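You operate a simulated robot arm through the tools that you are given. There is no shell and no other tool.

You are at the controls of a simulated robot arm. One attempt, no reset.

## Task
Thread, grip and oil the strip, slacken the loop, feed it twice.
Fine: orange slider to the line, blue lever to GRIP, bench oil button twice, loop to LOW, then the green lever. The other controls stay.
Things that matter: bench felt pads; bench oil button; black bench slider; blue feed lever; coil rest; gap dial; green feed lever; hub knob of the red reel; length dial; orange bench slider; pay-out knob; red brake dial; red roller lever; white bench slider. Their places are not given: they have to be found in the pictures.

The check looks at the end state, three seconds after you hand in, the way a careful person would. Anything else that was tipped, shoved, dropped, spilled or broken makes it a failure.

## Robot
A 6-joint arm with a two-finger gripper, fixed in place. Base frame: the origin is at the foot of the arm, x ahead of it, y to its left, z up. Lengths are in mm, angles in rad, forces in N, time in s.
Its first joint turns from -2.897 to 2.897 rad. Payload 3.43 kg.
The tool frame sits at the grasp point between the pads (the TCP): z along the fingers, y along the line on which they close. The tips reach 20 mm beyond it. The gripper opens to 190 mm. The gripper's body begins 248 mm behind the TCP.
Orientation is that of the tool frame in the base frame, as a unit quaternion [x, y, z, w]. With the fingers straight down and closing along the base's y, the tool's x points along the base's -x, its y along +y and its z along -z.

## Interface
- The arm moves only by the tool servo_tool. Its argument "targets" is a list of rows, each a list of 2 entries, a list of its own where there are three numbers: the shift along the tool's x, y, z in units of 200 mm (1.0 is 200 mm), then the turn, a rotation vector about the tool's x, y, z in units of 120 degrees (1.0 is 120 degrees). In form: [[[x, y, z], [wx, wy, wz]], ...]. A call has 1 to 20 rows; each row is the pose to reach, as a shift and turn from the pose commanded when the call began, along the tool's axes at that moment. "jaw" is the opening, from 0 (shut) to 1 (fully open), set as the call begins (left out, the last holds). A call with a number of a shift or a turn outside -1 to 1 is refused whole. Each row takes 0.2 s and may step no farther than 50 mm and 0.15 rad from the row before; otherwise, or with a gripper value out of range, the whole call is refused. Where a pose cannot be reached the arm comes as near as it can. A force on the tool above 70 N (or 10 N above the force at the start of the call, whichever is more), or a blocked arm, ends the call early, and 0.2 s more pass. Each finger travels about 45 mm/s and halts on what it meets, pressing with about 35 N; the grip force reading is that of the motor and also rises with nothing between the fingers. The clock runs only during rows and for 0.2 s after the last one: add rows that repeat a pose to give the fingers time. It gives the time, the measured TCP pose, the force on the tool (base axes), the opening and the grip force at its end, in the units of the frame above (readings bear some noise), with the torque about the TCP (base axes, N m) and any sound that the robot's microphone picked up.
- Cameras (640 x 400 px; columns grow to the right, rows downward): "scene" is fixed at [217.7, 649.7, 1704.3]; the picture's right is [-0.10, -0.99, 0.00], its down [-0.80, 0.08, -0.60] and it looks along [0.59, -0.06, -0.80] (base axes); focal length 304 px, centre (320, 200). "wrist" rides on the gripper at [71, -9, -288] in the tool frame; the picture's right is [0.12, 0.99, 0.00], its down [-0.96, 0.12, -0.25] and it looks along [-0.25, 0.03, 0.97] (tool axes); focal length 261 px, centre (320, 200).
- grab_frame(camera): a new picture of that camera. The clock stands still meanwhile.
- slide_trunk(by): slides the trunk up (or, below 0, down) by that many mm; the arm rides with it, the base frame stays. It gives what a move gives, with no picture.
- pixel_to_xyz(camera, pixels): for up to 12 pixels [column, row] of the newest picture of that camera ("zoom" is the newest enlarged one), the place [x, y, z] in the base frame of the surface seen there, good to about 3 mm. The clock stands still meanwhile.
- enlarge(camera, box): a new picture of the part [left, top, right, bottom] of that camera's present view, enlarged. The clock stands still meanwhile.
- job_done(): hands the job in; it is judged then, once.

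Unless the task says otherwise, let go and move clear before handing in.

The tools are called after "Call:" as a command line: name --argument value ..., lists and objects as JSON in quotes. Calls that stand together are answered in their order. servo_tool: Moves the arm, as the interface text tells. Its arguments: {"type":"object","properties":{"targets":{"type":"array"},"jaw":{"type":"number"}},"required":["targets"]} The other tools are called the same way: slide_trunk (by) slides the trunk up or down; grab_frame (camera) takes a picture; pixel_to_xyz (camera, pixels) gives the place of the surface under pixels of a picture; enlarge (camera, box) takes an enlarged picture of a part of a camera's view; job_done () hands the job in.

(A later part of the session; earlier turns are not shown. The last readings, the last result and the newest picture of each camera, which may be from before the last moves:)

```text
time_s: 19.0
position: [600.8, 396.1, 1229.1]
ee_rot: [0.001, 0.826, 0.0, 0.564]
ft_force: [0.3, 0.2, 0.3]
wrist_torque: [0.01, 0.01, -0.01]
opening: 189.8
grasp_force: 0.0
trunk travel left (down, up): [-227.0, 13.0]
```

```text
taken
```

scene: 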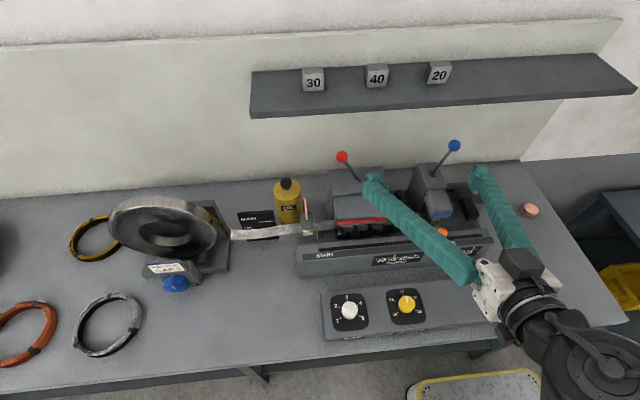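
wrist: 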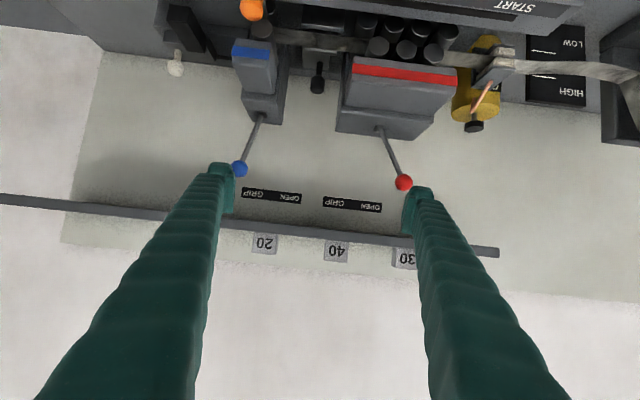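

The wall plates clearly read GRIP on the −y side and OPEN on the +y side. I'll zoom in on the blue lever's angle and the loop board at (560,65).

Call:
enlarge --camera "wrist" --box '[220, 20, 440, 220]'

Call:
enlarge --camera "wrist" --box '[460, 20, 640, 150]'

Call:
pixel_to_xyz --camera "wrist" --pixels '[[240, 168], [250, 145], [256, 130], [403, 182], [392, 158], [384, 140], [262, 115], [380, 128], [545, 60], [545, 73], [560, 60], [600, 70]]'

```text
2.00 times, centred on (330, 120) of wrist
```

zoom: 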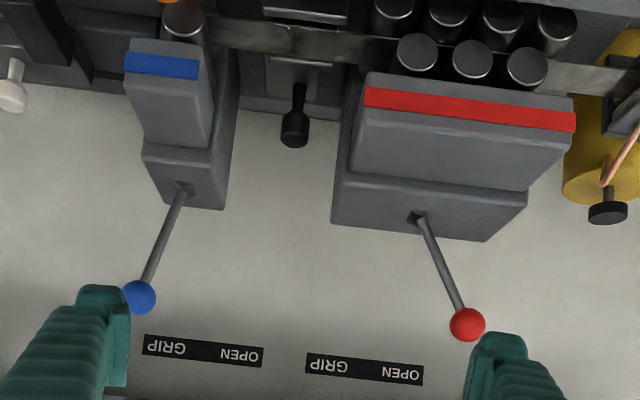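

```text
3.08 times, centred on (550, 85) of wrist
```

zoom: 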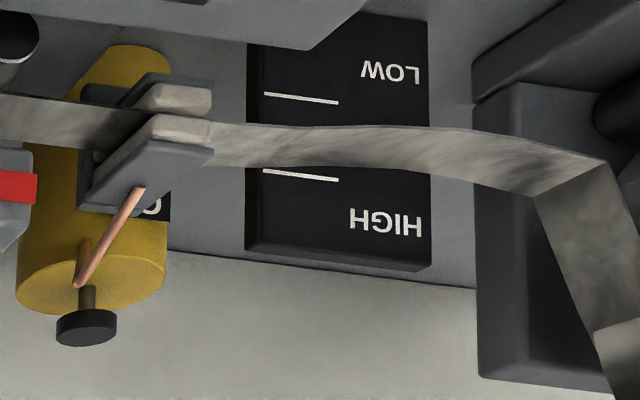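

```text
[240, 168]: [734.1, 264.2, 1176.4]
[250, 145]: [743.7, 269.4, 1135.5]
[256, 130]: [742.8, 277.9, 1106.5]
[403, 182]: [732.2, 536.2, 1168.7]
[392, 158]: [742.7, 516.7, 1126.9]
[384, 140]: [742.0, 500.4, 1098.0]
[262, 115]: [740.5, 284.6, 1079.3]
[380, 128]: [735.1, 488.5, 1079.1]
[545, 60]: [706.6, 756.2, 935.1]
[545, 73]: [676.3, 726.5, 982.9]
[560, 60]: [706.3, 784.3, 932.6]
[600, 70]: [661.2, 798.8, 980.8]
```

The board's zone lines are seen, and the loop (z≈982) is now in HIGH. The blue lever leans only 16°, versus 29° for the red one, so I'll close the jaws, go back beside the ball and finish the throw.

Call:
servo_tool --targets '[[[0, 0, 0], [0, 0, 0]], [[0, 0, 0], [0, 0, 0]], [[0, 0, 0], [0, 0, 0]], [[0, 0, 0], [0, 0, 0]], [[0, 0, 0], [0, 0, 0]], [[0, 0, 0], [0, 0, 0]], [[0, 0, 0], [0, 0, 0]], [[0, 0, 0], [0, 0, 0]], [[0, 0, 0], [0, 0, 0]], [[0, 0, 0], [0, 0, 0]], [[0, 0, 0], [0, 0, 0]]]' --jaw 0

Call:
servo_tool --targets '[[[0.008, -0.022, 0.09], [0, 0.06, 0]], [[0.016, -0.045, 0.18], [0, 0.12, 0]], [[0.024, -0.067, 0.28], [0, 0.18, 0]], [[0.032, -0.09, 0.37], [0, 0.24, 0]], [[0.04, -0.112, 0.47], [0, 0.3, 0]], [[0.05, -0.15, 0.6], [0, 0.3335, 0]], [[0.06, -0.18, 0.753], [0, 0.3335, 0]], [[0.06, -0.18, 0.753], [0, 0.3335, 0]]]'

Call:
grab_frame --camera "wrist"

```text
time_s: 21.4
position: [600.4, 396.7, 1229.7]
ee_rot: [0.002, 0.825, 0.0, 0.565]
ft_force: [0.1, 0.2, 0.4]
wrist_torque: [-0.01, 0.0, -0.01]
opening: 0.0
grasp_force: 21.3
trunk travel left (down, up): [-227.0, 13.0]
```

```text
time_s: 23.2
position: [738.2, 359.8, 1164.1]
ee_rot: [0.001, 0.969, 0.001, 0.247]
ft_force: [0.0, 0.8, -0.3]
wrist_torque: [-0.03, -0.01, -0.02]
opening: 0.2
grasp_force: 33.8
trunk travel left (down, up): [-227.0, 13.0]
```

```text
taken
```

wrist: 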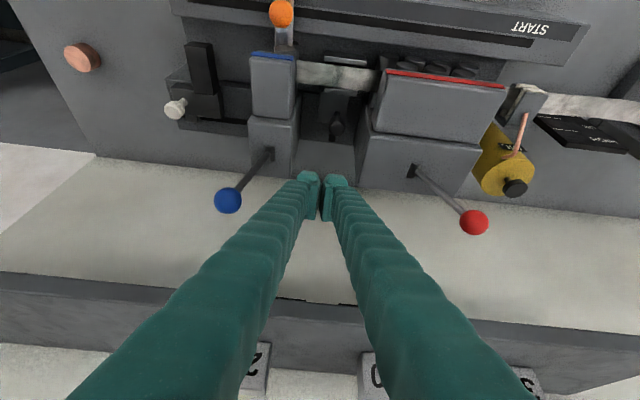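

The tool is back beside the lever, with the blue ball at (228,200). I'll push on to y≈282 in small steps.

Call:
servo_tool --targets '[[[0, -0.12, 0], [0, 0, 0]], [[0, -0.24, 0], [0, 0, 0]], [[0, -0.3, 0], [0, 0, 0]], [[0, -0.33, 0], [0, 0, 0]], [[0, -0.36, 0], [0, 0, 0]], [[0, -0.39, 0], [0, 0, 0]], [[0, -0.39, 0], [0, 0, 0]]]'

Call:
enlarge --camera "scene" --box '[360, 110, 500, 210]'

```text
time_s: 24.8
position: [736.8, 282.7, 1161.9]
ee_rot: [0.0, 0.969, 0.002, 0.248]
ft_force: [-0.4, -0.2, -0.8]
wrist_torque: [0.0, -0.01, -0.01]
opening: 0.1
grasp_force: 34.4
trunk travel left (down, up): [-227.0, 13.0]
```

```text
4.00 times, centred on (430, 160) of scene
```

zoom: 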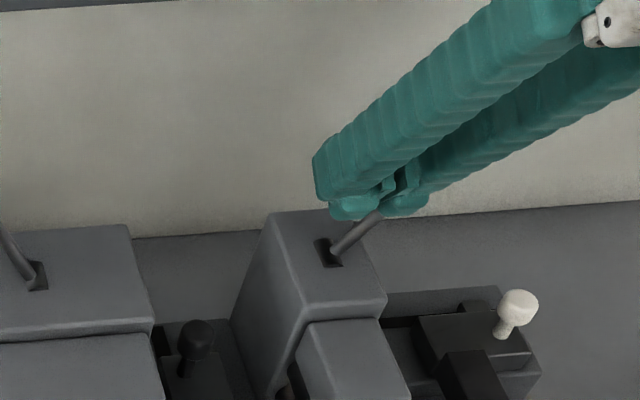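

The force is still near zero and the rod is leaning further over. I'll continue in 4 mm steps until the end stop shows in the force.

Call:
servo_tool --targets '[[[0, -0.02, 0], [0, 0, 0]], [[0, -0.04, 0], [0, 0, 0]], [[0, -0.06, 0], [0, 0, 0]], [[0, -0.06, 0], [0, 0, 0]]]'

Call:
enlarge --camera "scene" --box '[360, 110, 500, 210]'

```text
time_s: 26.0
position: [736.5, 277.3, 1162.5]
ee_rot: [0.002, 0.969, 0.004, 0.248]
ft_force: [-18.2, 73.8, -3.6]
wrist_torque: [-0.2, -0.07, 0.04]
opening: 0.2
grasp_force: 34.3
trunk travel left (down, up): [-227.0, 13.0]
stopped in row 4: the force on the tool passed its limit at 70 N (the readings are from after the stop); the commanded pose is now the measured one
```

```text
4.00 times, centred on (430, 160) of scene
```

zoom: 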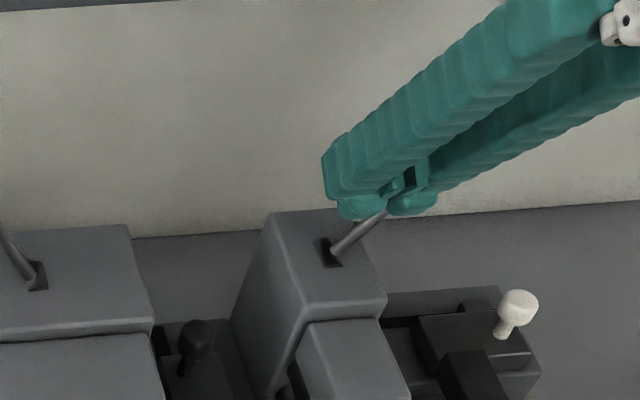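

The stop was met at y=277 with 74 N, matching the predicted full throw. I'll back off and check that the lever stays there.

Call:
servo_tool --targets '[[[0, 0.05, 0], [0, 0, 0]], [[0, 0.2, 0], [0, 0, 0]], [[0, 0.4, 0], [0, 0, 0]], [[0, 0.6, 0], [0, 0, 0]]]'

Call:
grab_frame --camera "wrist"

Call:
pixel_to_xyz --camera "wrist" --pixels '[[176, 191], [190, 182], [205, 170], [215, 160], [230, 150], [493, 186], [490, 178], [500, 186], [485, 188], [494, 193], [465, 170], [445, 218]]'

Call:
enlarge --camera "scene" --box '[360, 110, 500, 210]'

```text
time_s: 27.0
position: [738.3, 387.9, 1165.2]
ee_rot: [0.004, 0.969, 0.002, 0.249]
ft_force: [-0.9, -0.4, -0.4]
wrist_torque: [0.19, 0.02, 0.13]
opening: 0.0
grasp_force: 33.8
trunk travel left (down, up): [-227.0, 13.0]
```

```text
taken
```

wrist: 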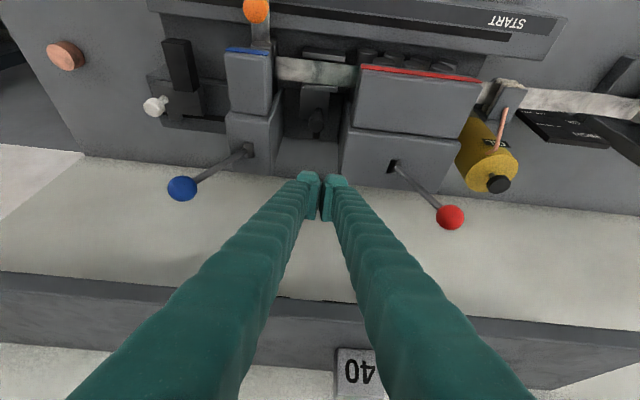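

```text
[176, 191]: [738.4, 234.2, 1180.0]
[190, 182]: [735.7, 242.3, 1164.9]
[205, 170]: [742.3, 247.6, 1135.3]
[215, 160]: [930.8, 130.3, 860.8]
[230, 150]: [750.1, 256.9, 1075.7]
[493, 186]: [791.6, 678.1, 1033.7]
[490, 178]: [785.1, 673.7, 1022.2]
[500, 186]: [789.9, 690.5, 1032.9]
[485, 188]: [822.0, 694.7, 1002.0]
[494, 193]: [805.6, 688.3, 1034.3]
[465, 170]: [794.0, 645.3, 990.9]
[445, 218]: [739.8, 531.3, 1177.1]
```

```text
4.00 times, centred on (430, 160) of scene
```

zoom: 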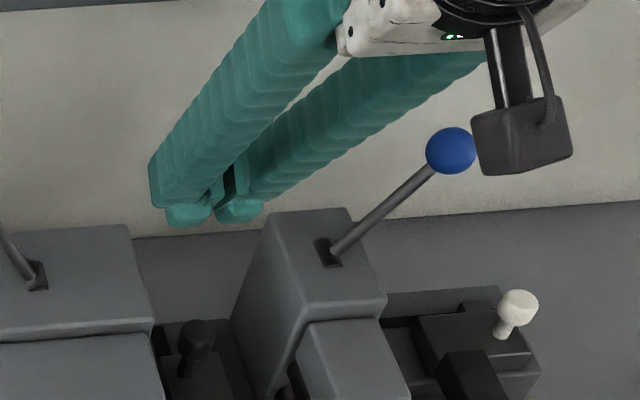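

The blue lever is at the full GRIP throw (about 34°, ball near y≈230). Next is the oil button; its black cap top is near (795,686,1035). I'll retreat above the levers and move left toward it.

Call:
servo_tool --targets '[[[0.08, 0, -0.195], [0, 0, 0]], [[0.16, 0, -0.39], [0, 0, 0]], [[0.239, 0, -0.586], [0, 0, 0]], [[0.239, 0.2, -0.586], [0, 0, 0]], [[0.239, 0.4, -0.586], [0, 0, 0]], [[0.239, 0.6, -0.586], [0, 0, 0]], [[0.239, 0.8, -0.586], [0, 0, 0]], [[0.239, 1.0, -0.586], [0, 0, 0]]]'

Call:
servo_tool --targets '[[[0, 0.17, 0], [0, 0, 0]], [[0, 0.34, 0], [0, 0, 0]], [[0, 0.48, 0], [0, 0, 0]], [[0, 0.48, 0], [0, 0, 0]]]'

Call:
grab_frame --camera "wrist"

Call:
grab_frame --camera "scene"

```text
time_s: 28.8
position: [643.4, 589.8, 1242.6]
ee_rot: [0.005, 0.968, 0.002, 0.249]
ft_force: [-0.4, -1.6, 0.7]
wrist_torque: [0.18, 0.06, 0.11]
opening: 0.2
grasp_force: 34.5
trunk travel left (down, up): [-227.0, 13.0]
```

```text
time_s: 29.8
position: [642.5, 683.5, 1244.0]
ee_rot: [0.004, 0.969, 0.002, 0.247]
ft_force: [-0.4, 0.0, -0.8]
wrist_torque: [-0.07, -0.01, -0.04]
opening: 0.0
grasp_force: 34.3
trunk travel left (down, up): [-227.0, 13.0]
```

```text
taken
```

wrist: 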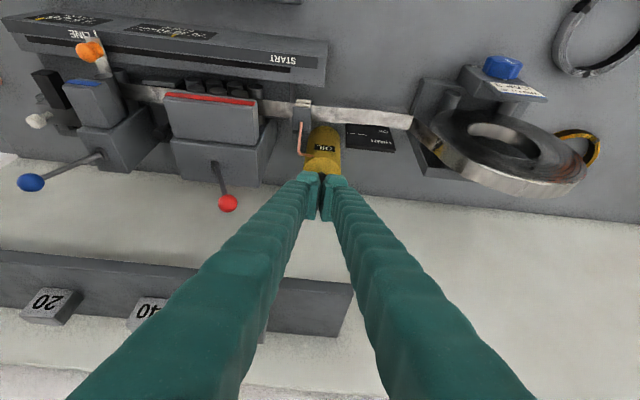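

```text
taken
```

scene: 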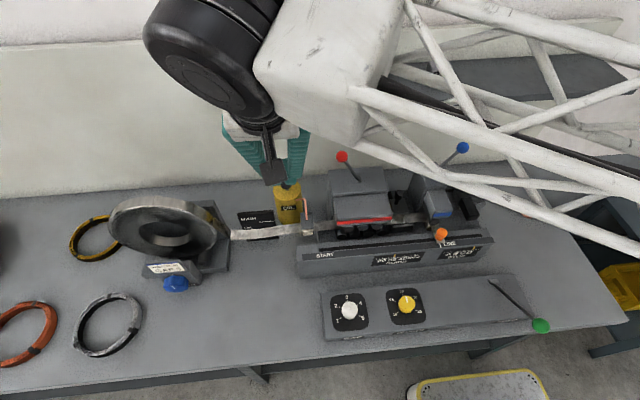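

The tool is in front of the bottle with the arm clear of the levers. I'll get a sharper fix on the cap from the scene zoom.

Call:
enlarge --camera "scene" --box '[260, 160, 320, 240]'

Call:
enlarge --camera "wrist" --box '[270, 90, 390, 200]'

```text
5.00 times, centred on (290, 200) of scene
```

zoom: 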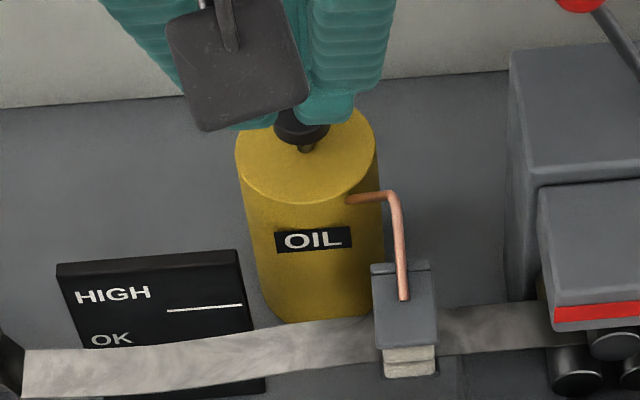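

```text
3.64 times, centred on (330, 145) of wrist
```

zoom: 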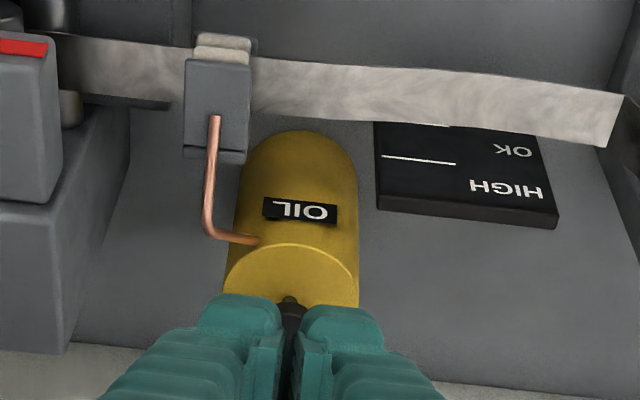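

Call:
pixel_to_xyz --camera "scene" --pixels '[[274.5, 188], [300, 187], [287, 199], [287, 190], [286.4, 186.4], [283, 186], [290, 186], [280, 193], [295, 193], [272, 190], [305, 202], [299, 205]]'

Call:
pixel_to_xyz --camera "zoom" --pixels '[[290, 300], [286, 312], [290, 320], [230, 285], [355, 290], [293, 250], [250, 240], [290, 270], [240, 265], [340, 265]]'

```text
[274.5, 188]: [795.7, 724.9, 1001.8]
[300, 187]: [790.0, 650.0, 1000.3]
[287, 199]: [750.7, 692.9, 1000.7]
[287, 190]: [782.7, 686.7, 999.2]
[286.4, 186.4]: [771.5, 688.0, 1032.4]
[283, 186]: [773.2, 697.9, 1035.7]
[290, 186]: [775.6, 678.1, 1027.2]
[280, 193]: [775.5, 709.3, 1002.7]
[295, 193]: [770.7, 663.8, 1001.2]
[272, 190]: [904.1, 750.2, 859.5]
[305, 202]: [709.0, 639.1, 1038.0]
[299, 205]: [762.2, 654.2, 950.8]
```

```text
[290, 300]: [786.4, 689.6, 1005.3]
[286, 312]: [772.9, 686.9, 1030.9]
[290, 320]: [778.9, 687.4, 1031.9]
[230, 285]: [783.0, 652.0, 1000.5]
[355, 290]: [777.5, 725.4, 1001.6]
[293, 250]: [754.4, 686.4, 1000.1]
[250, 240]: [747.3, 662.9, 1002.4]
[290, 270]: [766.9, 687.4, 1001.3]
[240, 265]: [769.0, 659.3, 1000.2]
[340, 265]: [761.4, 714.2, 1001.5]
```

The bottle's top is at z≈1001, centred near (789,688), with the cap top at z≈1035. I'll move to just above the cap, keeping the tilt.

Call:
servo_tool --targets '[[[-0.065, 0.0225, 0.2], [0, 0, 0]], [[-0.13, 0.0225, 0.4], [0, 0, 0]], [[-0.195, 0.0225, 0.6], [0, 0, 0]], [[-0.26, 0.0225, 0.8], [0, 0, 0]], [[-0.325, 0.0225, 0.995], [0, 0, 0]], [[-0.325, 0.0225, 0.995], [0, 0, 0]]]'

Call:
grab_frame --camera "wrist"

Call:
enlarge --camera "scene" --box '[240, 100, 360, 240]'

```text
time_s: 31.2
position: [798.7, 688.8, 1097.4]
ee_rot: [0.004, 0.969, 0.002, 0.248]
ft_force: [0.0, 0.4, -0.2]
wrist_torque: [-0.04, -0.01, 0.0]
opening: 0.0
grasp_force: 34.5
trunk travel left (down, up): [-227.0, 13.0]
```

```text
taken
```

wrist: 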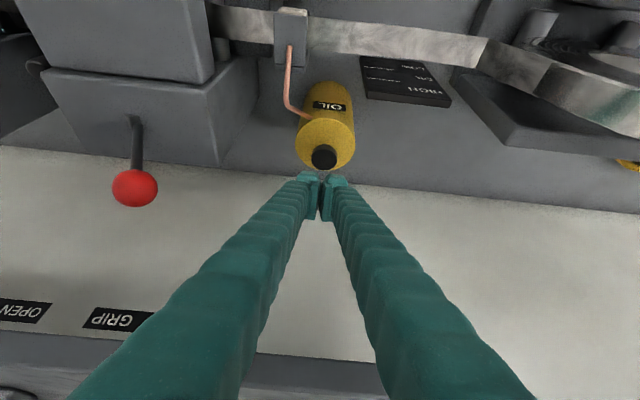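

```text
2.86 times, centred on (300, 170) of scene
```

zoom: 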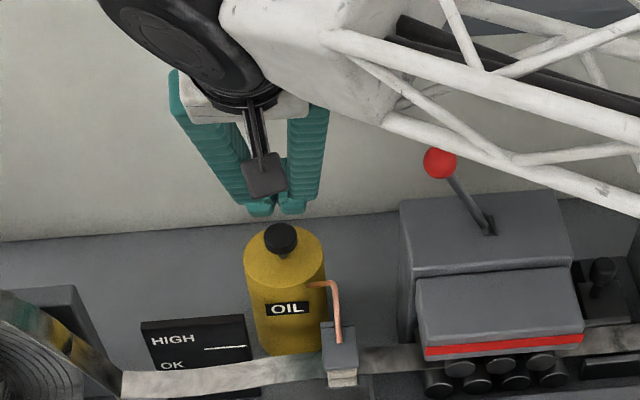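

The cap is clearly visible at (324,157) below the tips. I'll measure it once more here before pressing.

Call:
pixel_to_xyz --camera "wrist" --pixels '[[324, 157], [324, 149], [324, 165], [314, 157], [334, 157], [324, 169], [310, 182], [345, 182], [317, 178], [330, 178]]'

Call:
enlarge --camera "wrist" --box '[280, 70, 380, 230]'

```text
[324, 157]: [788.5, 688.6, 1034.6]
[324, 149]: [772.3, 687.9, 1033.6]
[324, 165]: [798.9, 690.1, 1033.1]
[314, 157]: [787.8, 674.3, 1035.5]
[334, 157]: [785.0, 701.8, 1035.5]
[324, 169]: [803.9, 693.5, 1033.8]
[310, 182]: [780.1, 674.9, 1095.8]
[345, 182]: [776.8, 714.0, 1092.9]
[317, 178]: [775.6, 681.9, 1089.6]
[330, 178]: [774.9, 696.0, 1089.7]
```

```text
2.50 times, centred on (330, 150) of wrist
```

zoom: 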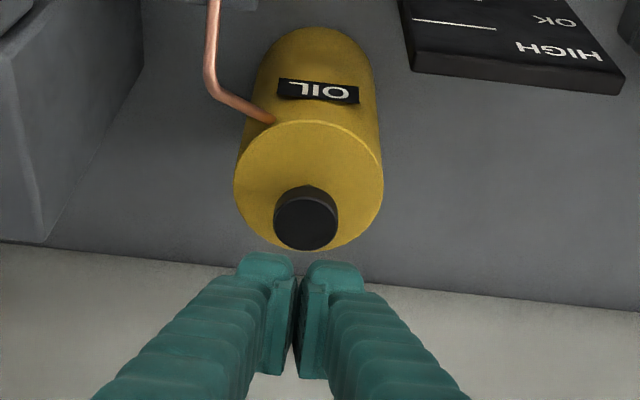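

The cap centre is (788.5,688.6,1035), and the lower tip edge should be right above it. I'll descend 30 mm, then press on in small steps while watching the force.

Call:
servo_tool --targets '[[[0.036, 0, 0.066], [0, 0, 0]], [[0.072, 0, 0.132], [0, 0, 0]], [[0.072, 0, 0.132], [0, 0, 0]]]'

Call:
servo_tool --targets '[[[0.0096, 0, 0.0176], [0, 0, 0]], [[0.0192, 0, 0.0351], [0, 0, 0]], [[0.0192, 0, 0.0351], [0, 0, 0]]]'

Call:
enlarge --camera "scene" --box '[260, 160, 320, 240]'

```text
time_s: 32.0
position: [795.5, 689.4, 1070.6]
ee_rot: [0.004, 0.969, 0.002, 0.249]
ft_force: [1.2, -0.1, 0.4]
wrist_torque: [0.01, 0.01, 0.01]
opening: 0.0
grasp_force: 34.1
trunk travel left (down, up): [-227.0, 13.0]
```

```text
time_s: 32.8
position: [796.8, 688.6, 1064.0]
ee_rot: [0.004, 0.969, 0.002, 0.247]
ft_force: [0.7, 0.5, 0.2]
wrist_torque: [-0.01, 0.0, -0.01]
opening: 0.0
grasp_force: 34.3
trunk travel left (down, up): [-227.0, 13.0]
```

```text
5.00 times, centred on (290, 200) of scene
```

zoom: 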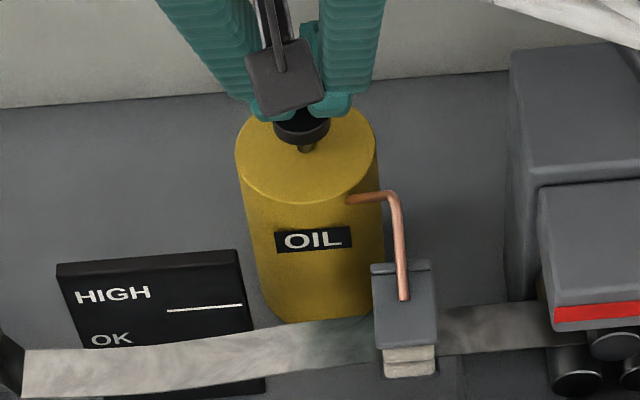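

The tip is right at the cap with no force yet at z=1064. I'll press a few millimetres more.

Call:
servo_tool --targets '[[[0.0072, 0, 0.0132], [0, 0, 0]], [[0.0144, 0, 0.0263], [0, 0, 0]], [[0.0144, 0, 0.0263], [0, 0, 0]]]'

Call:
enlarge --camera "scene" --box '[260, 160, 320, 240]'

```text
time_s: 33.6
position: [796.6, 687.6, 1057.3]
ee_rot: [0.004, 0.969, 0.002, 0.248]
ft_force: [-0.4, -0.1, 0.9]
wrist_torque: [-0.01, 0.0, 0.0]
opening: 0.0
grasp_force: 34.8
trunk travel left (down, up): [-227.0, 13.0]
```

```text
5.00 times, centred on (290, 200) of scene
```

zoom: 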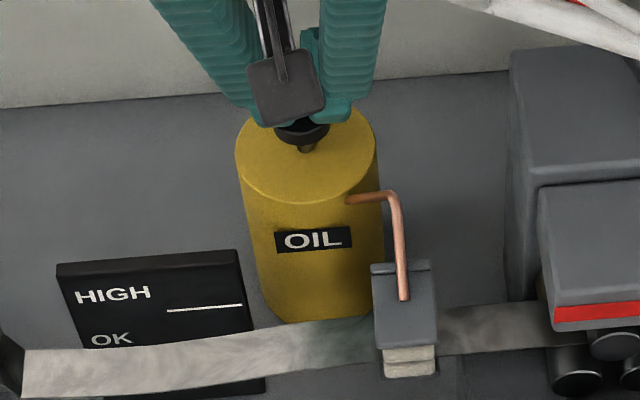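

Still no force at z=1057, so the rounded tips aren't touching yet. I'll continue down in small steps.

Call:
servo_tool --targets '[[[0.0072, 0, 0.0132], [0, 0, 0]], [[0.0144, 0, 0.0263], [0, 0, 0]], [[0.0144, 0, 0.0263], [0, 0, 0]]]'

Call:
enlarge --camera "scene" --box '[260, 160, 320, 240]'

Call:
enlarge --camera "wrist" --box '[270, 90, 390, 210]'

```text
time_s: 34.4
position: [797.1, 687.2, 1052.1]
ee_rot: [0.005, 0.968, 0.002, 0.25]
ft_force: [0.3, 0.9, 2.8]
wrist_torque: [-0.02, 0.04, 0.0]
opening: 6.1
grasp_force: 34.0
trunk travel left (down, up): [-227.0, 13.0]
```

```text
5.00 times, centred on (290, 200) of scene
```

zoom: 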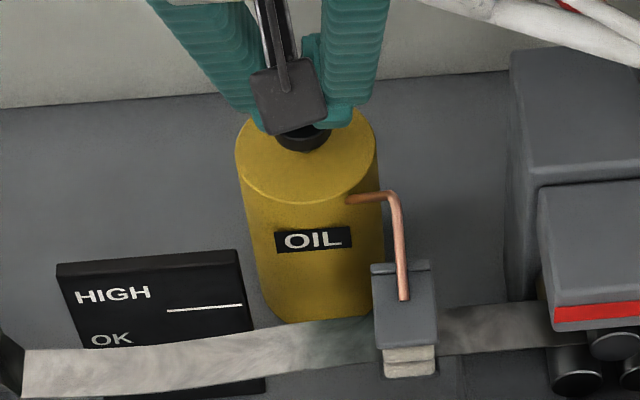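

```text
3.33 times, centred on (330, 150) of wrist
```

zoom: 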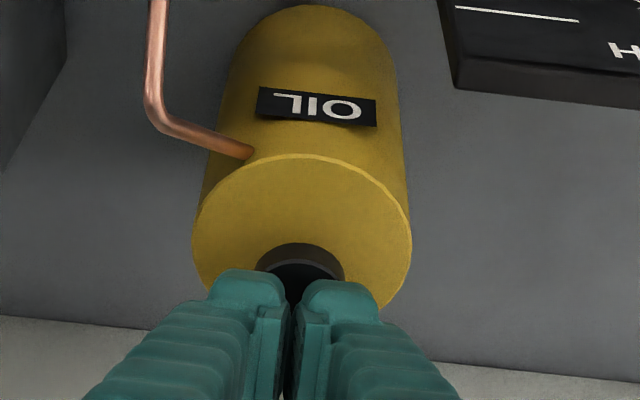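

The opening reads 6 mm, so the cap edge is wedging between the rounded tips, and no click has been heard. I'll lift off and look at the cap before pressing with a single fingertip instead.

Call:
servo_tool --targets '[[[-0.03, 0, -0.055], [0, 0, 0]], [[-0.06, 0, -0.11], [0, 0, 0]], [[-0.09, 0, -0.165], [0, 0, 0]], [[-0.09, 0, -0.165], [0, 0, 0]]]'

Call:
grab_frame --camera "wrist"

Call:
pixel_to_xyz --camera "wrist" --pixels '[[322, 158], [322, 165], [314, 160], [332, 160], [322, 150]]'

Call:
enlarge --camera "scene" --box '[260, 160, 320, 240]'

Call:
enlarge --camera "wrist" --box '[280, 70, 380, 230]'

```text
time_s: 35.4
position: [796.4, 688.0, 1091.2]
ee_rot: [0.004, 0.969, 0.002, 0.248]
ft_force: [0.2, -0.2, 0.8]
wrist_torque: [-0.03, 0.01, 0.0]
opening: 0.4
grasp_force: 33.6
trunk travel left (down, up): [-227.0, 13.0]
```

```text
taken
```

wrist: 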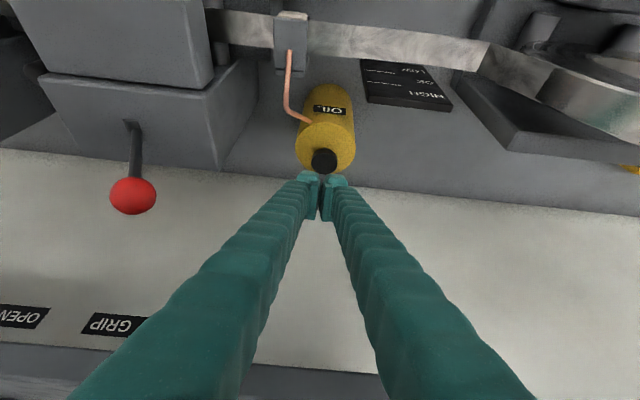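

```text
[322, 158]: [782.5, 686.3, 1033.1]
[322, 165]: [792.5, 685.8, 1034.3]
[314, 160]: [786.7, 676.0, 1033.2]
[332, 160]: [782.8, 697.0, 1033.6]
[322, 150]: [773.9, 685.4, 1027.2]
```

```text
5.00 times, centred on (290, 200) of scene
```

zoom: 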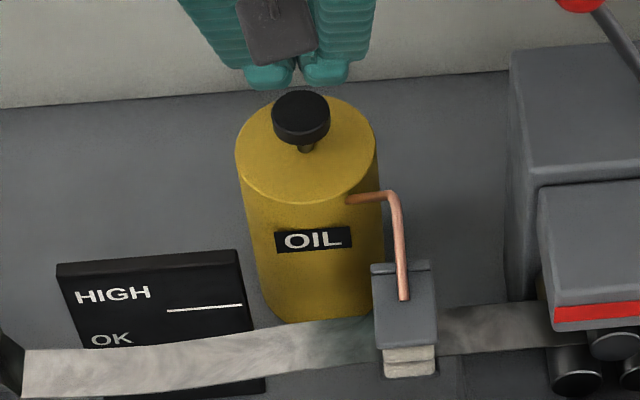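

```text
2.50 times, centred on (330, 150) of wrist
```

zoom: 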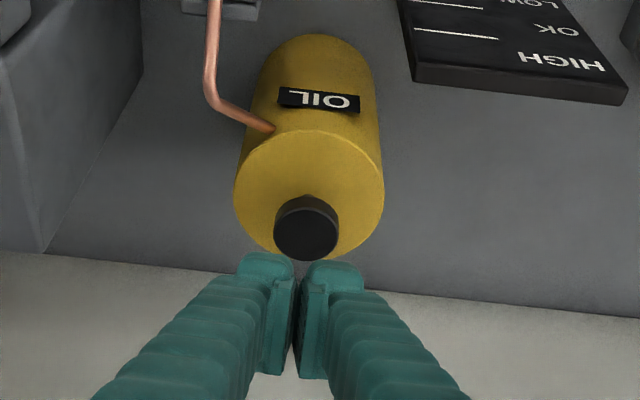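

The cap sprang back to z≈1034. I'll shift +15 mm in y so that the −y fingertip alone sits centred on the cap, then come down.

Call:
servo_tool --targets '[[[0, 0.078, 0], [0, 0, 0]], [[0.036, 0.078, 0.066], [0, 0, 0]], [[0.072, 0.078, 0.132], [0, 0, 0]], [[0.072, 0.078, 0.132], [0, 0, 0]]]'

Call:
servo_tool --targets '[[[0.006, 0, 0.011], [0, 0, 0]], [[0.012, 0, 0.022], [0, 0, 0]], [[0.012, 0, 0.022], [0, 0, 0]]]'

Call:
enlarge --camera "scene" --box '[260, 160, 320, 240]'

Call:
enlarge --camera "wrist" --box '[270, 90, 390, 210]'

```text
time_s: 36.4
position: [797.3, 704.3, 1060.2]
ee_rot: [0.004, 0.968, 0.002, 0.25]
ft_force: [0.0, -0.2, 0.0]
wrist_torque: [0.01, 0.01, -0.03]
opening: 0.0
grasp_force: 34.9
trunk travel left (down, up): [-227.0, 13.0]
```

```text
time_s: 37.2
position: [796.3, 704.0, 1055.2]
ee_rot: [0.004, 0.969, 0.003, 0.248]
ft_force: [-0.1, 0.9, 1.0]
wrist_torque: [-0.02, 0.01, 0.02]
opening: 0.0
grasp_force: 35.0
trunk travel left (down, up): [-227.0, 13.0]
```

```text
5.00 times, centred on (290, 200) of scene
```

zoom: 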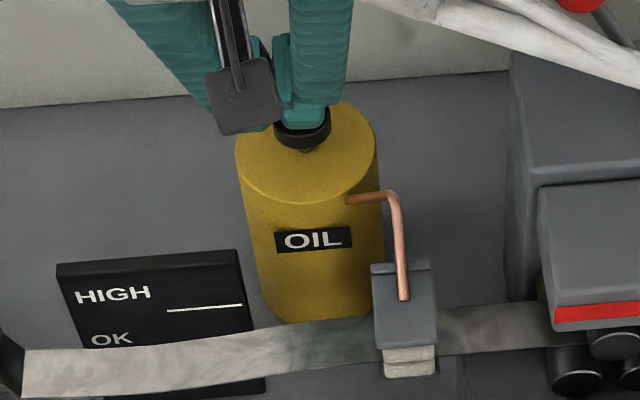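

```text
3.33 times, centred on (330, 150) of wrist
```

zoom: 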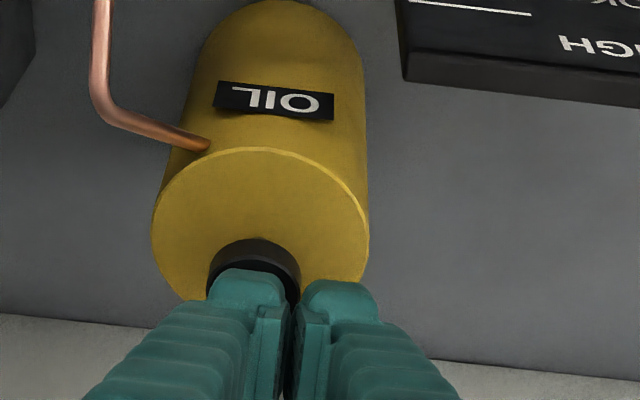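

The −y fingertip is on the cap and starting to press. I'll push down another 6 mm and listen for a click.

Call:
servo_tool --targets '[[[0.0072, 0, 0.0132], [0, 0, 0]], [[0.0144, 0, 0.0263], [0, 0, 0]], [[0.0144, 0, 0.0263], [0, 0, 0]]]'

Call:
enlarge --camera "scene" --box '[260, 160, 320, 240]'

```text
time_s: 38.0
position: [795.2, 703.0, 1048.8]
ee_rot: [0.006, 0.969, 0.001, 0.249]
ft_force: [1.3, -0.2, 3.9]
wrist_torque: [-0.06, -0.01, 0.0]
opening: 0.1
grasp_force: 34.5
trunk travel left (down, up): [-227.0, 13.0]
heard: click
```

```text
5.00 times, centred on (290, 200) of scene
```

zoom: 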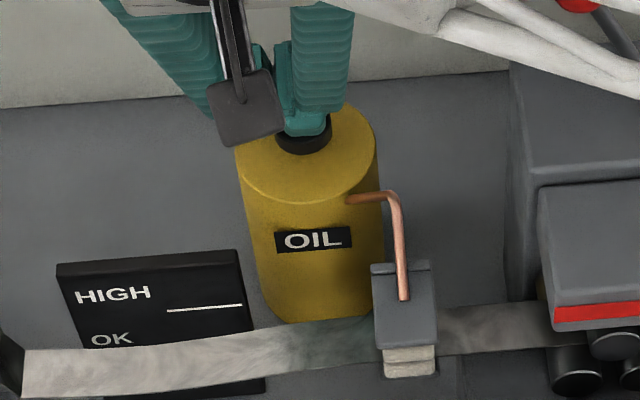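

A click was heard at z≈1049, so that's press number one. I'll rise 20 mm to release fully and then press again to the same depth.

Call:
servo_tool --targets '[[[-0.024, 0, -0.044], [0, 0, 0]], [[-0.06, 0, -0.11], [0, 0, 0]], [[-0.06, 0, -0.11], [0, 0, 0]]]'

Call:
enlarge --camera "scene" --box '[260, 160, 320, 240]'

```text
time_s: 38.8
position: [796.6, 704.1, 1074.1]
ee_rot: [0.004, 0.969, 0.001, 0.248]
ft_force: [-0.4, 0.3, 0.5]
wrist_torque: [0.0, 0.0, -0.01]
opening: 0.2
grasp_force: 34.4
trunk travel left (down, up): [-227.0, 13.0]
```

```text
5.00 times, centred on (290, 200) of scene
```

zoom: 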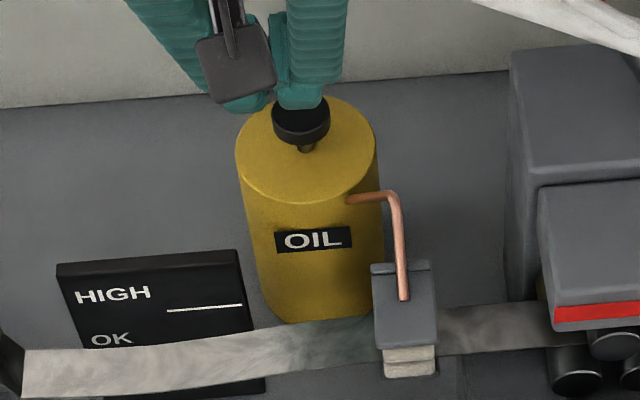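

The cap is back up with its stem visible. Now the second press to the same depth.

Call:
servo_tool --targets '[[[0.03, 0, 0.055], [0, 0, 0]], [[0.045, 0, 0.0825], [0, 0, 0]], [[0.0525, 0, 0.0965], [0, 0, 0]], [[0.0605, 0, 0.111], [0, 0, 0]], [[0.0605, 0, 0.111], [0, 0, 0]]]'

```text
time_s: 40.0
position: [797.1, 703.4, 1049.1]
ee_rot: [0.005, 0.969, 0.002, 0.248]
ft_force: [1.4, 0.9, 4.5]
wrist_torque: [-0.04, 0.07, 0.01]
opening: 0.0
grasp_force: 34.5
trunk travel left (down, up): [-227.0, 13.0]
heard: click
```

A second click was heard, so the strip is oiled twice. I'll lift off and retreat clear of the shelf, then look at the felt pads and the reel side.

Call:
servo_tool --targets '[[[-0.036, 0, -0.066], [0, 0, 0]], [[-0.072, 0, -0.132], [0, 0, 0]], [[-0.02, 0, -0.33], [0, 0, 0]], [[0.05, 0, -0.54], [0, 0, 0]], [[0.12, 0, -0.75], [0, 0, 0]], [[0.19, 0, -0.95], [0, 0, 0]]]'

Call:
grab_frame --camera "scene"

Call:
grab_frame --camera "wrist"

Call:
enlarge --camera "wrist" --box '[240, 60, 480, 220]'

```text
time_s: 41.4
position: [670.3, 701.4, 1196.7]
ee_rot: [0.005, 0.969, 0.001, 0.247]
ft_force: [-0.2, 0.0, 0.0]
wrist_torque: [-0.04, 0.08, 0.02]
opening: 0.0
grasp_force: 35.2
trunk travel left (down, up): [-227.0, 13.0]
```

```text
taken
```

scene: 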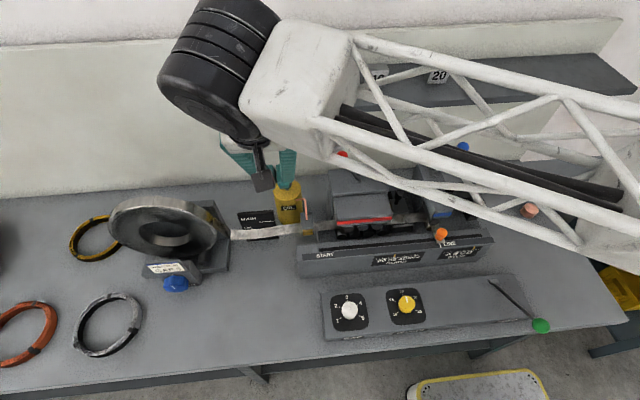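

```text
taken
```

wrist: 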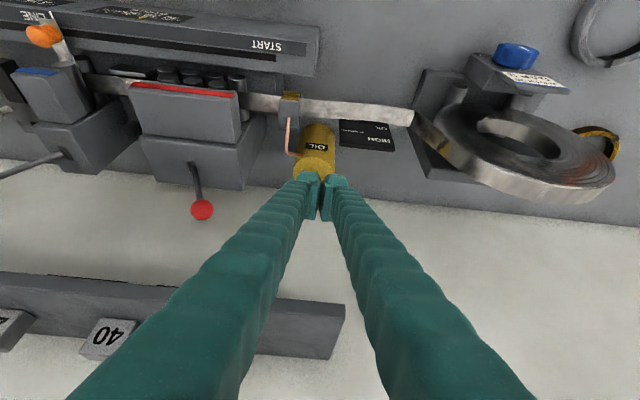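

```text
2.50 times, centred on (360, 140) of wrist
```

zoom: 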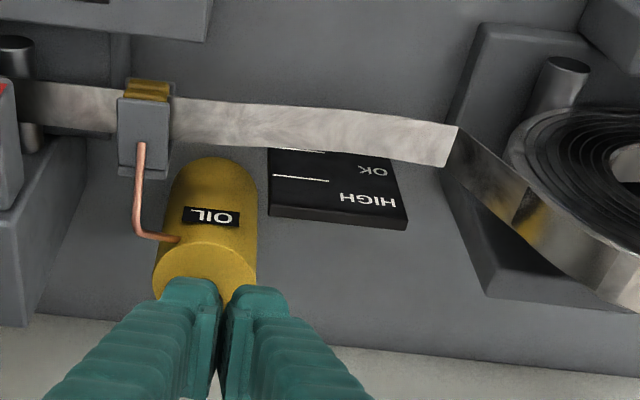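

The felt pads at (147,90) in the zoom have turned amber with oil. I'll move back from the machine and over to the left, tilting further to look at the pay-out knob and its label.

Call:
servo_tool --targets '[[[0.2, 0, -0.115], [0, -0.02, 0]], [[0.4, 0, -0.23], [0, -0.045, 0]], [[0.6, 0.05, -0.345], [0, -0.07, 0]], [[0.78, 0.15, -0.44], [0, -0.1, 0]], [[0.827, 0.35, -0.468], [0, -0.13, 0]], [[0.827, 0.55, -0.468], [0, -0.16, 0]], [[0.827, 0.745, -0.468], [0, -0.191, 0]], [[0.827, 0.745, -0.468], [0, -0.191, 0]]]'

Call:
grab_frame --camera "wrist"

Call:
grab_frame --camera "scene"

Call:
enlarge --camera "wrist" --box '[360, 40, 500, 140]'

```text
time_s: 43.2
position: [481.6, 858.0, 1200.8]
ee_rot: [0.004, 0.9, 0.001, 0.436]
ft_force: [-0.4, -0.1, -0.4]
wrist_torque: [-0.09, -0.13, -0.14]
opening: 0.0
grasp_force: 34.2
trunk travel left (down, up): [-227.0, 13.0]
```

```text
taken
```

wrist: 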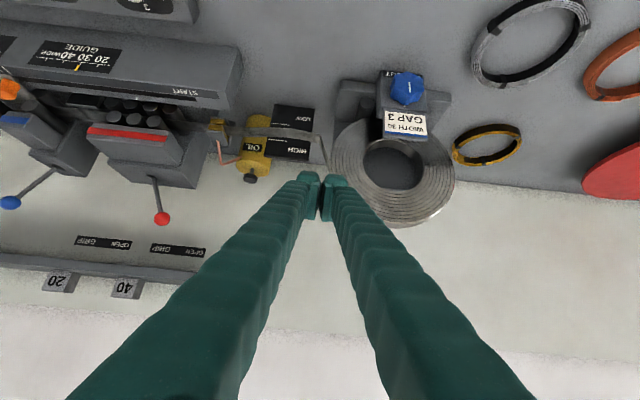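

```text
taken
```

scene: 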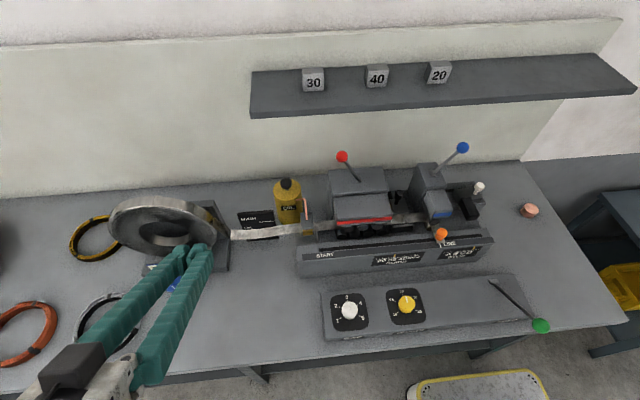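

```text
4.00 times, centred on (430, 90) of wrist
```

zoom: 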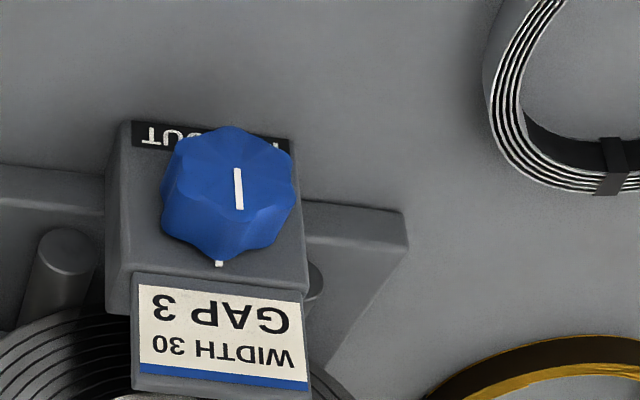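

The pay-out knob shows at (408,88) with its white pointer up, and a "PAY OUT" plate under it. I'll measure the knob and the block here.

Call:
pixel_to_xyz --camera "zoom" --pixels '[[238, 185], [238, 150], [240, 215], [185, 185], [285, 185], [232, 130], [228, 255], [165, 215], [290, 220], [218, 264], [120, 250], [300, 270]]'

Call:
enlarge --camera "wrist" --box '[370, 60, 440, 110]'

Call:
enlarge --camera "wrist" --box '[230, 90, 340, 190]'

Call:
enlarge --camera "wrist" --box '[480, 40, 640, 240]'

```text
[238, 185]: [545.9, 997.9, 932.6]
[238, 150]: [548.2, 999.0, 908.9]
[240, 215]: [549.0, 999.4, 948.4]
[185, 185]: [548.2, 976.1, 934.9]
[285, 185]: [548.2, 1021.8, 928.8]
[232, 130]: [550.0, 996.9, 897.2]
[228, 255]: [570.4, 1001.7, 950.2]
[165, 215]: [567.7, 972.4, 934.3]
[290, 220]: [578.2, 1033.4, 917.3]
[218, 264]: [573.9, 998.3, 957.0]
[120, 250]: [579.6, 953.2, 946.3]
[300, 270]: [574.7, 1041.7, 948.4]
```

```text
8.00 times, centred on (405, 85) of wrist
```

zoom: 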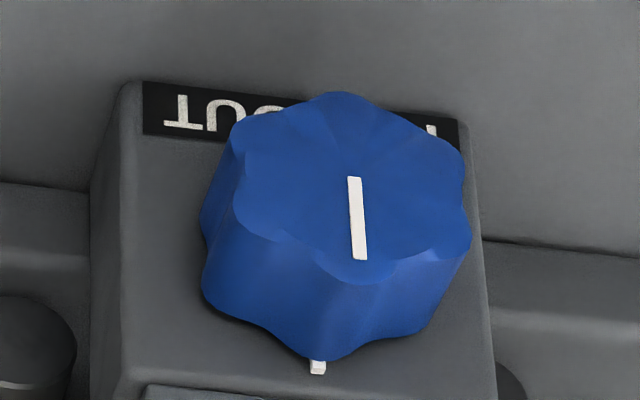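

```text
4.00 times, centred on (285, 140) of wrist
```

zoom: 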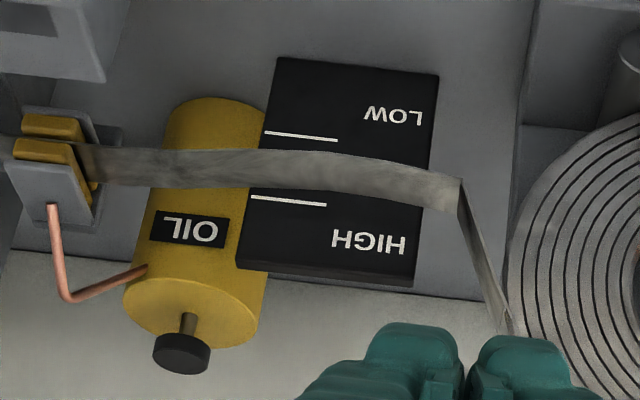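

```text
2.00 times, centred on (560, 140) of wrist
```

zoom: 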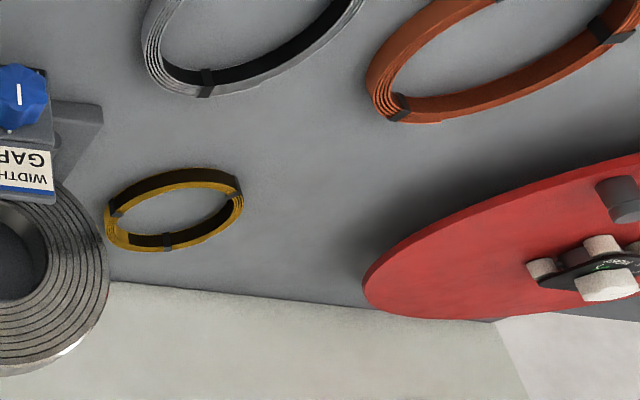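

The knob is centred near (547,998,927) with radius about 29 mm, its axis along x, facing the robot. It is far out, so I'll test whether the arm can bring the tool horizontally in front of it, with the jaws open to 80 mm.

Call:
servo_tool --targets '[[[0.122, 0.05, 0.087], [0, -0.04, 0]], [[0.245, 0.1, 0.174], [0, -0.08, 0]], [[0.367, 0.15, 0.261], [0, -0.12, 0]], [[0.49, 0.2, 0.348], [0, -0.16, 0]], [[0.612, 0.26, 0.436], [0, -0.2, 0]], [[0.734, 0.31, 0.523], [0, -0.24, 0]], [[0.857, 0.36, 0.61], [0, -0.28, 0]], [[0.979, 0.41, 0.697], [0, -0.32, 0]], [[0.979, 0.41, 0.697], [0, -0.32, 0]]]' --jaw 0.42

Call:
grab_frame --camera "wrist"

Call:
grab_frame --camera "scene"

```text
time_s: 45.2
position: [468.9, 934.3, 964.9]
ee_rot: [0.005, 0.706, 0.001, 0.708]
ft_force: [-0.7, -1.4, 0.0]
wrist_torque: [0.0, 0.11, 0.36]
opening: 79.8
grasp_force: 0.1
trunk travel left (down, up): [-227.0, 13.0]
```

```text
taken
```

wrist: 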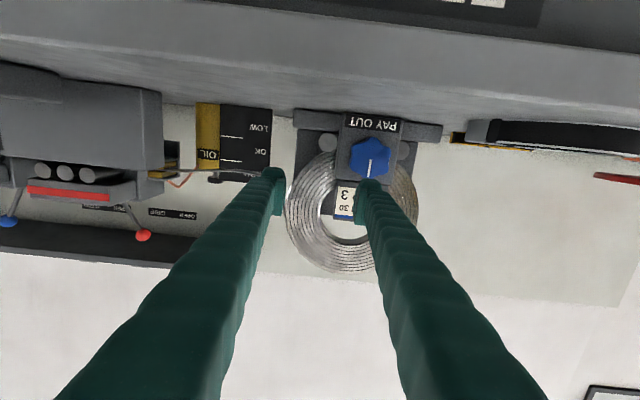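

```text
taken
```

scene: 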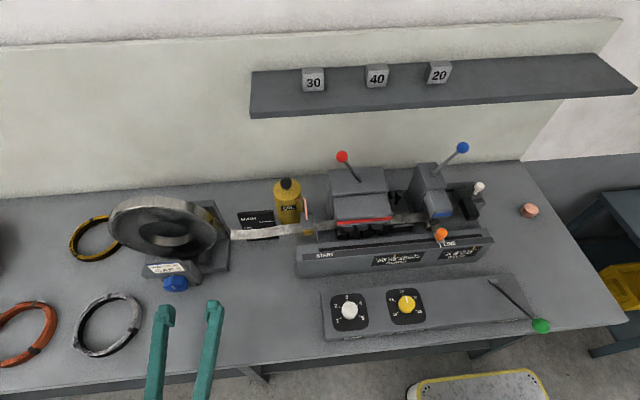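

The arm reached the horizontal pose at (469,934,965). I'll zoom in on the PAY OUT plate and the loop board from this level view.

Call:
enlarge --camera "wrist" --box '[330, 100, 420, 200]'

Call:
enlarge --camera "wrist" --box '[150, 80, 310, 200]'

Call:
pixel_to_xyz --camera "wrist" --pixels '[[370, 157], [356, 157], [386, 157], [370, 142], [370, 124], [231, 136], [231, 159], [225, 170], [255, 170], [270, 170]]'

```text
4.00 times, centred on (375, 150) of wrist
```

zoom: 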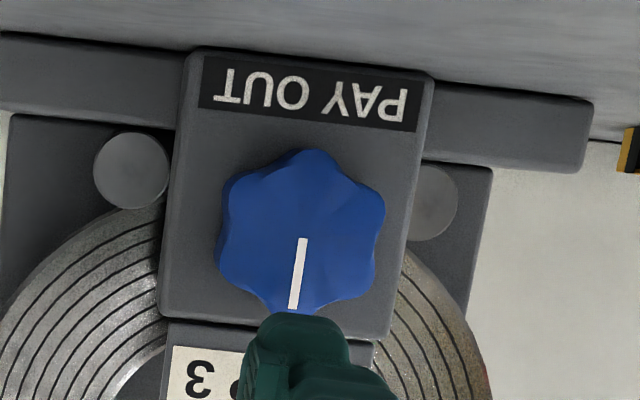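

```text
3.33 times, centred on (230, 140) of wrist
```

zoom: 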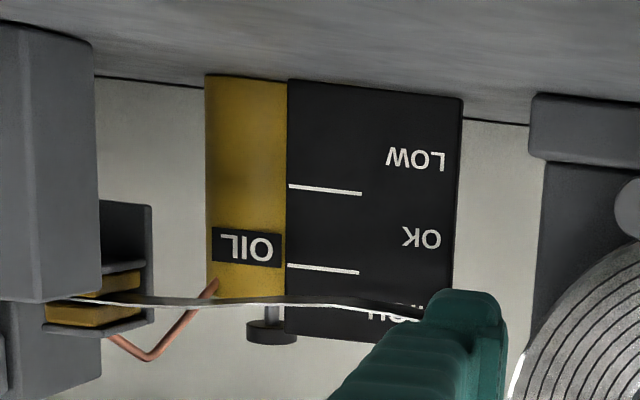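

```text
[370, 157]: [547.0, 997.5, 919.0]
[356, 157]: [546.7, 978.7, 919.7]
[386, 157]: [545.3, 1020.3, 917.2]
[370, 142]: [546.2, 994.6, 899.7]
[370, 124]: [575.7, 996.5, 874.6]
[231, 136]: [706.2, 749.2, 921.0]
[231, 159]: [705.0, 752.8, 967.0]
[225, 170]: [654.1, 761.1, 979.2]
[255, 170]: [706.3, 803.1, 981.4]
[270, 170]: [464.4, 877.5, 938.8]
```

From this level view the loop lies in HIGH (z≈979); the HIGH/OK line is at z≈965 and the OK/LOW line at z≈921. The knob is centred near (546,998.5,921.5), R≈29. I'll line the open jaws up with it, still 75 mm short.

Call:
servo_tool --targets '[[[0.07, 0.1, 0], [0, 0, 0]], [[0.14, 0.2, 0], [0, 0, 0]], [[0.215, 0.32, 0], [0, 0, 0]], [[0.215, 0.32, 0], [0, 0, 0]]]' --jaw 0.44

Call:
grab_frame --camera "wrist"

Call:
grab_frame --camera "scene"

```text
time_s: 46.2
position: [468.7, 1000.5, 919.7]
ee_rot: [0.006, 0.707, 0.0, 0.708]
ft_force: [0.0, -0.4, 0.9]
wrist_torque: [-0.02, 0.14, 0.22]
opening: 83.7
grasp_force: 0.1
trunk travel left (down, up): [-227.0, 13.0]
```

```text
taken
```

wrist: 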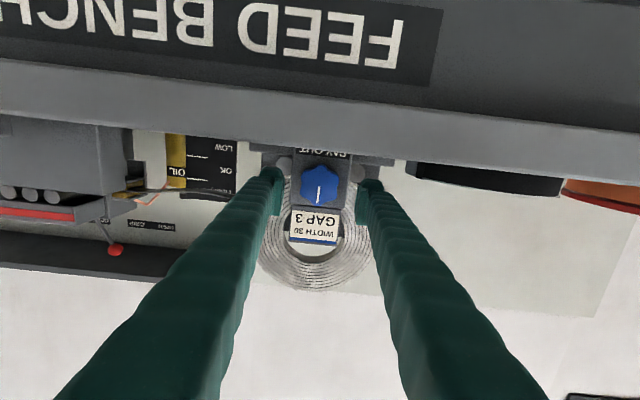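

```text
taken
```

scene: 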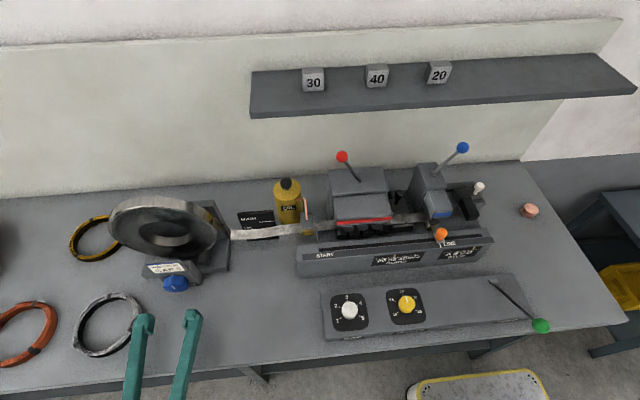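

The pose was reached with the knob at (319,185) centred between the fingers. The camera rides below the tool now, so before advancing I'll check where the bench's front edge is.

Call:
pixel_to_xyz --camera "wrist" --pixels '[[300, 30], [320, 80], [320, 100], [320, 130], [319, 185], [305, 185], [334, 185], [319, 168], [319, 203], [275, 175], [368, 185], [319, 215]]'

Call:
pixel_to_xyz --camera "scene" --pixels '[[250, 367], [250, 362], [100, 385], [143, 322], [190, 317], [130, 330], [106, 325], [137, 318], [84, 348]]'

Call:
enlarge --camera "wrist" --box '[260, 130, 380, 250]'

```text
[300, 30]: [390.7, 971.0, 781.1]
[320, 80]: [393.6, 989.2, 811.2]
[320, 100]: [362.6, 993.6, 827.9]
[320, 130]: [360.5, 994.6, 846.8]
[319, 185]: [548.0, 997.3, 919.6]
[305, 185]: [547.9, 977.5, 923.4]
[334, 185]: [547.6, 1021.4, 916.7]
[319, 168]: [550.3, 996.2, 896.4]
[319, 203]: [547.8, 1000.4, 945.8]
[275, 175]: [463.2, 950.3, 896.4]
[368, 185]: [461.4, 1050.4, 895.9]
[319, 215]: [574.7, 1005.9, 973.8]
```

```text
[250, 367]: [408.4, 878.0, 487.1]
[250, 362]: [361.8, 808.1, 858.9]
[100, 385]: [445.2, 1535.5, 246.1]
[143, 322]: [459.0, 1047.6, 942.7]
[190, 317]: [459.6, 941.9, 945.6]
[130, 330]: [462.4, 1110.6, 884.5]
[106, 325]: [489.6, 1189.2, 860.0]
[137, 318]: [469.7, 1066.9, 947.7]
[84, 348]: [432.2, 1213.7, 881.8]
```

```text
3.33 times, centred on (320, 190) of wrist
```

zoom: 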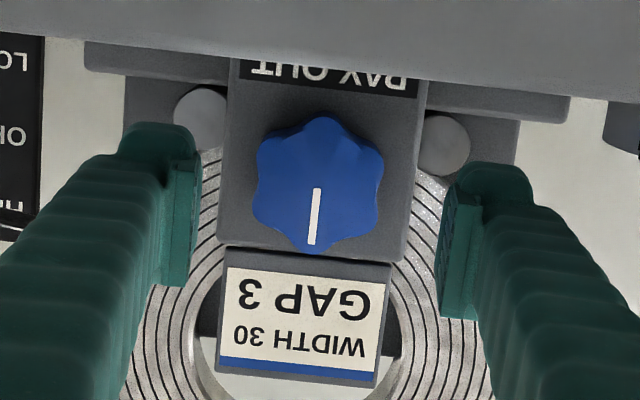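

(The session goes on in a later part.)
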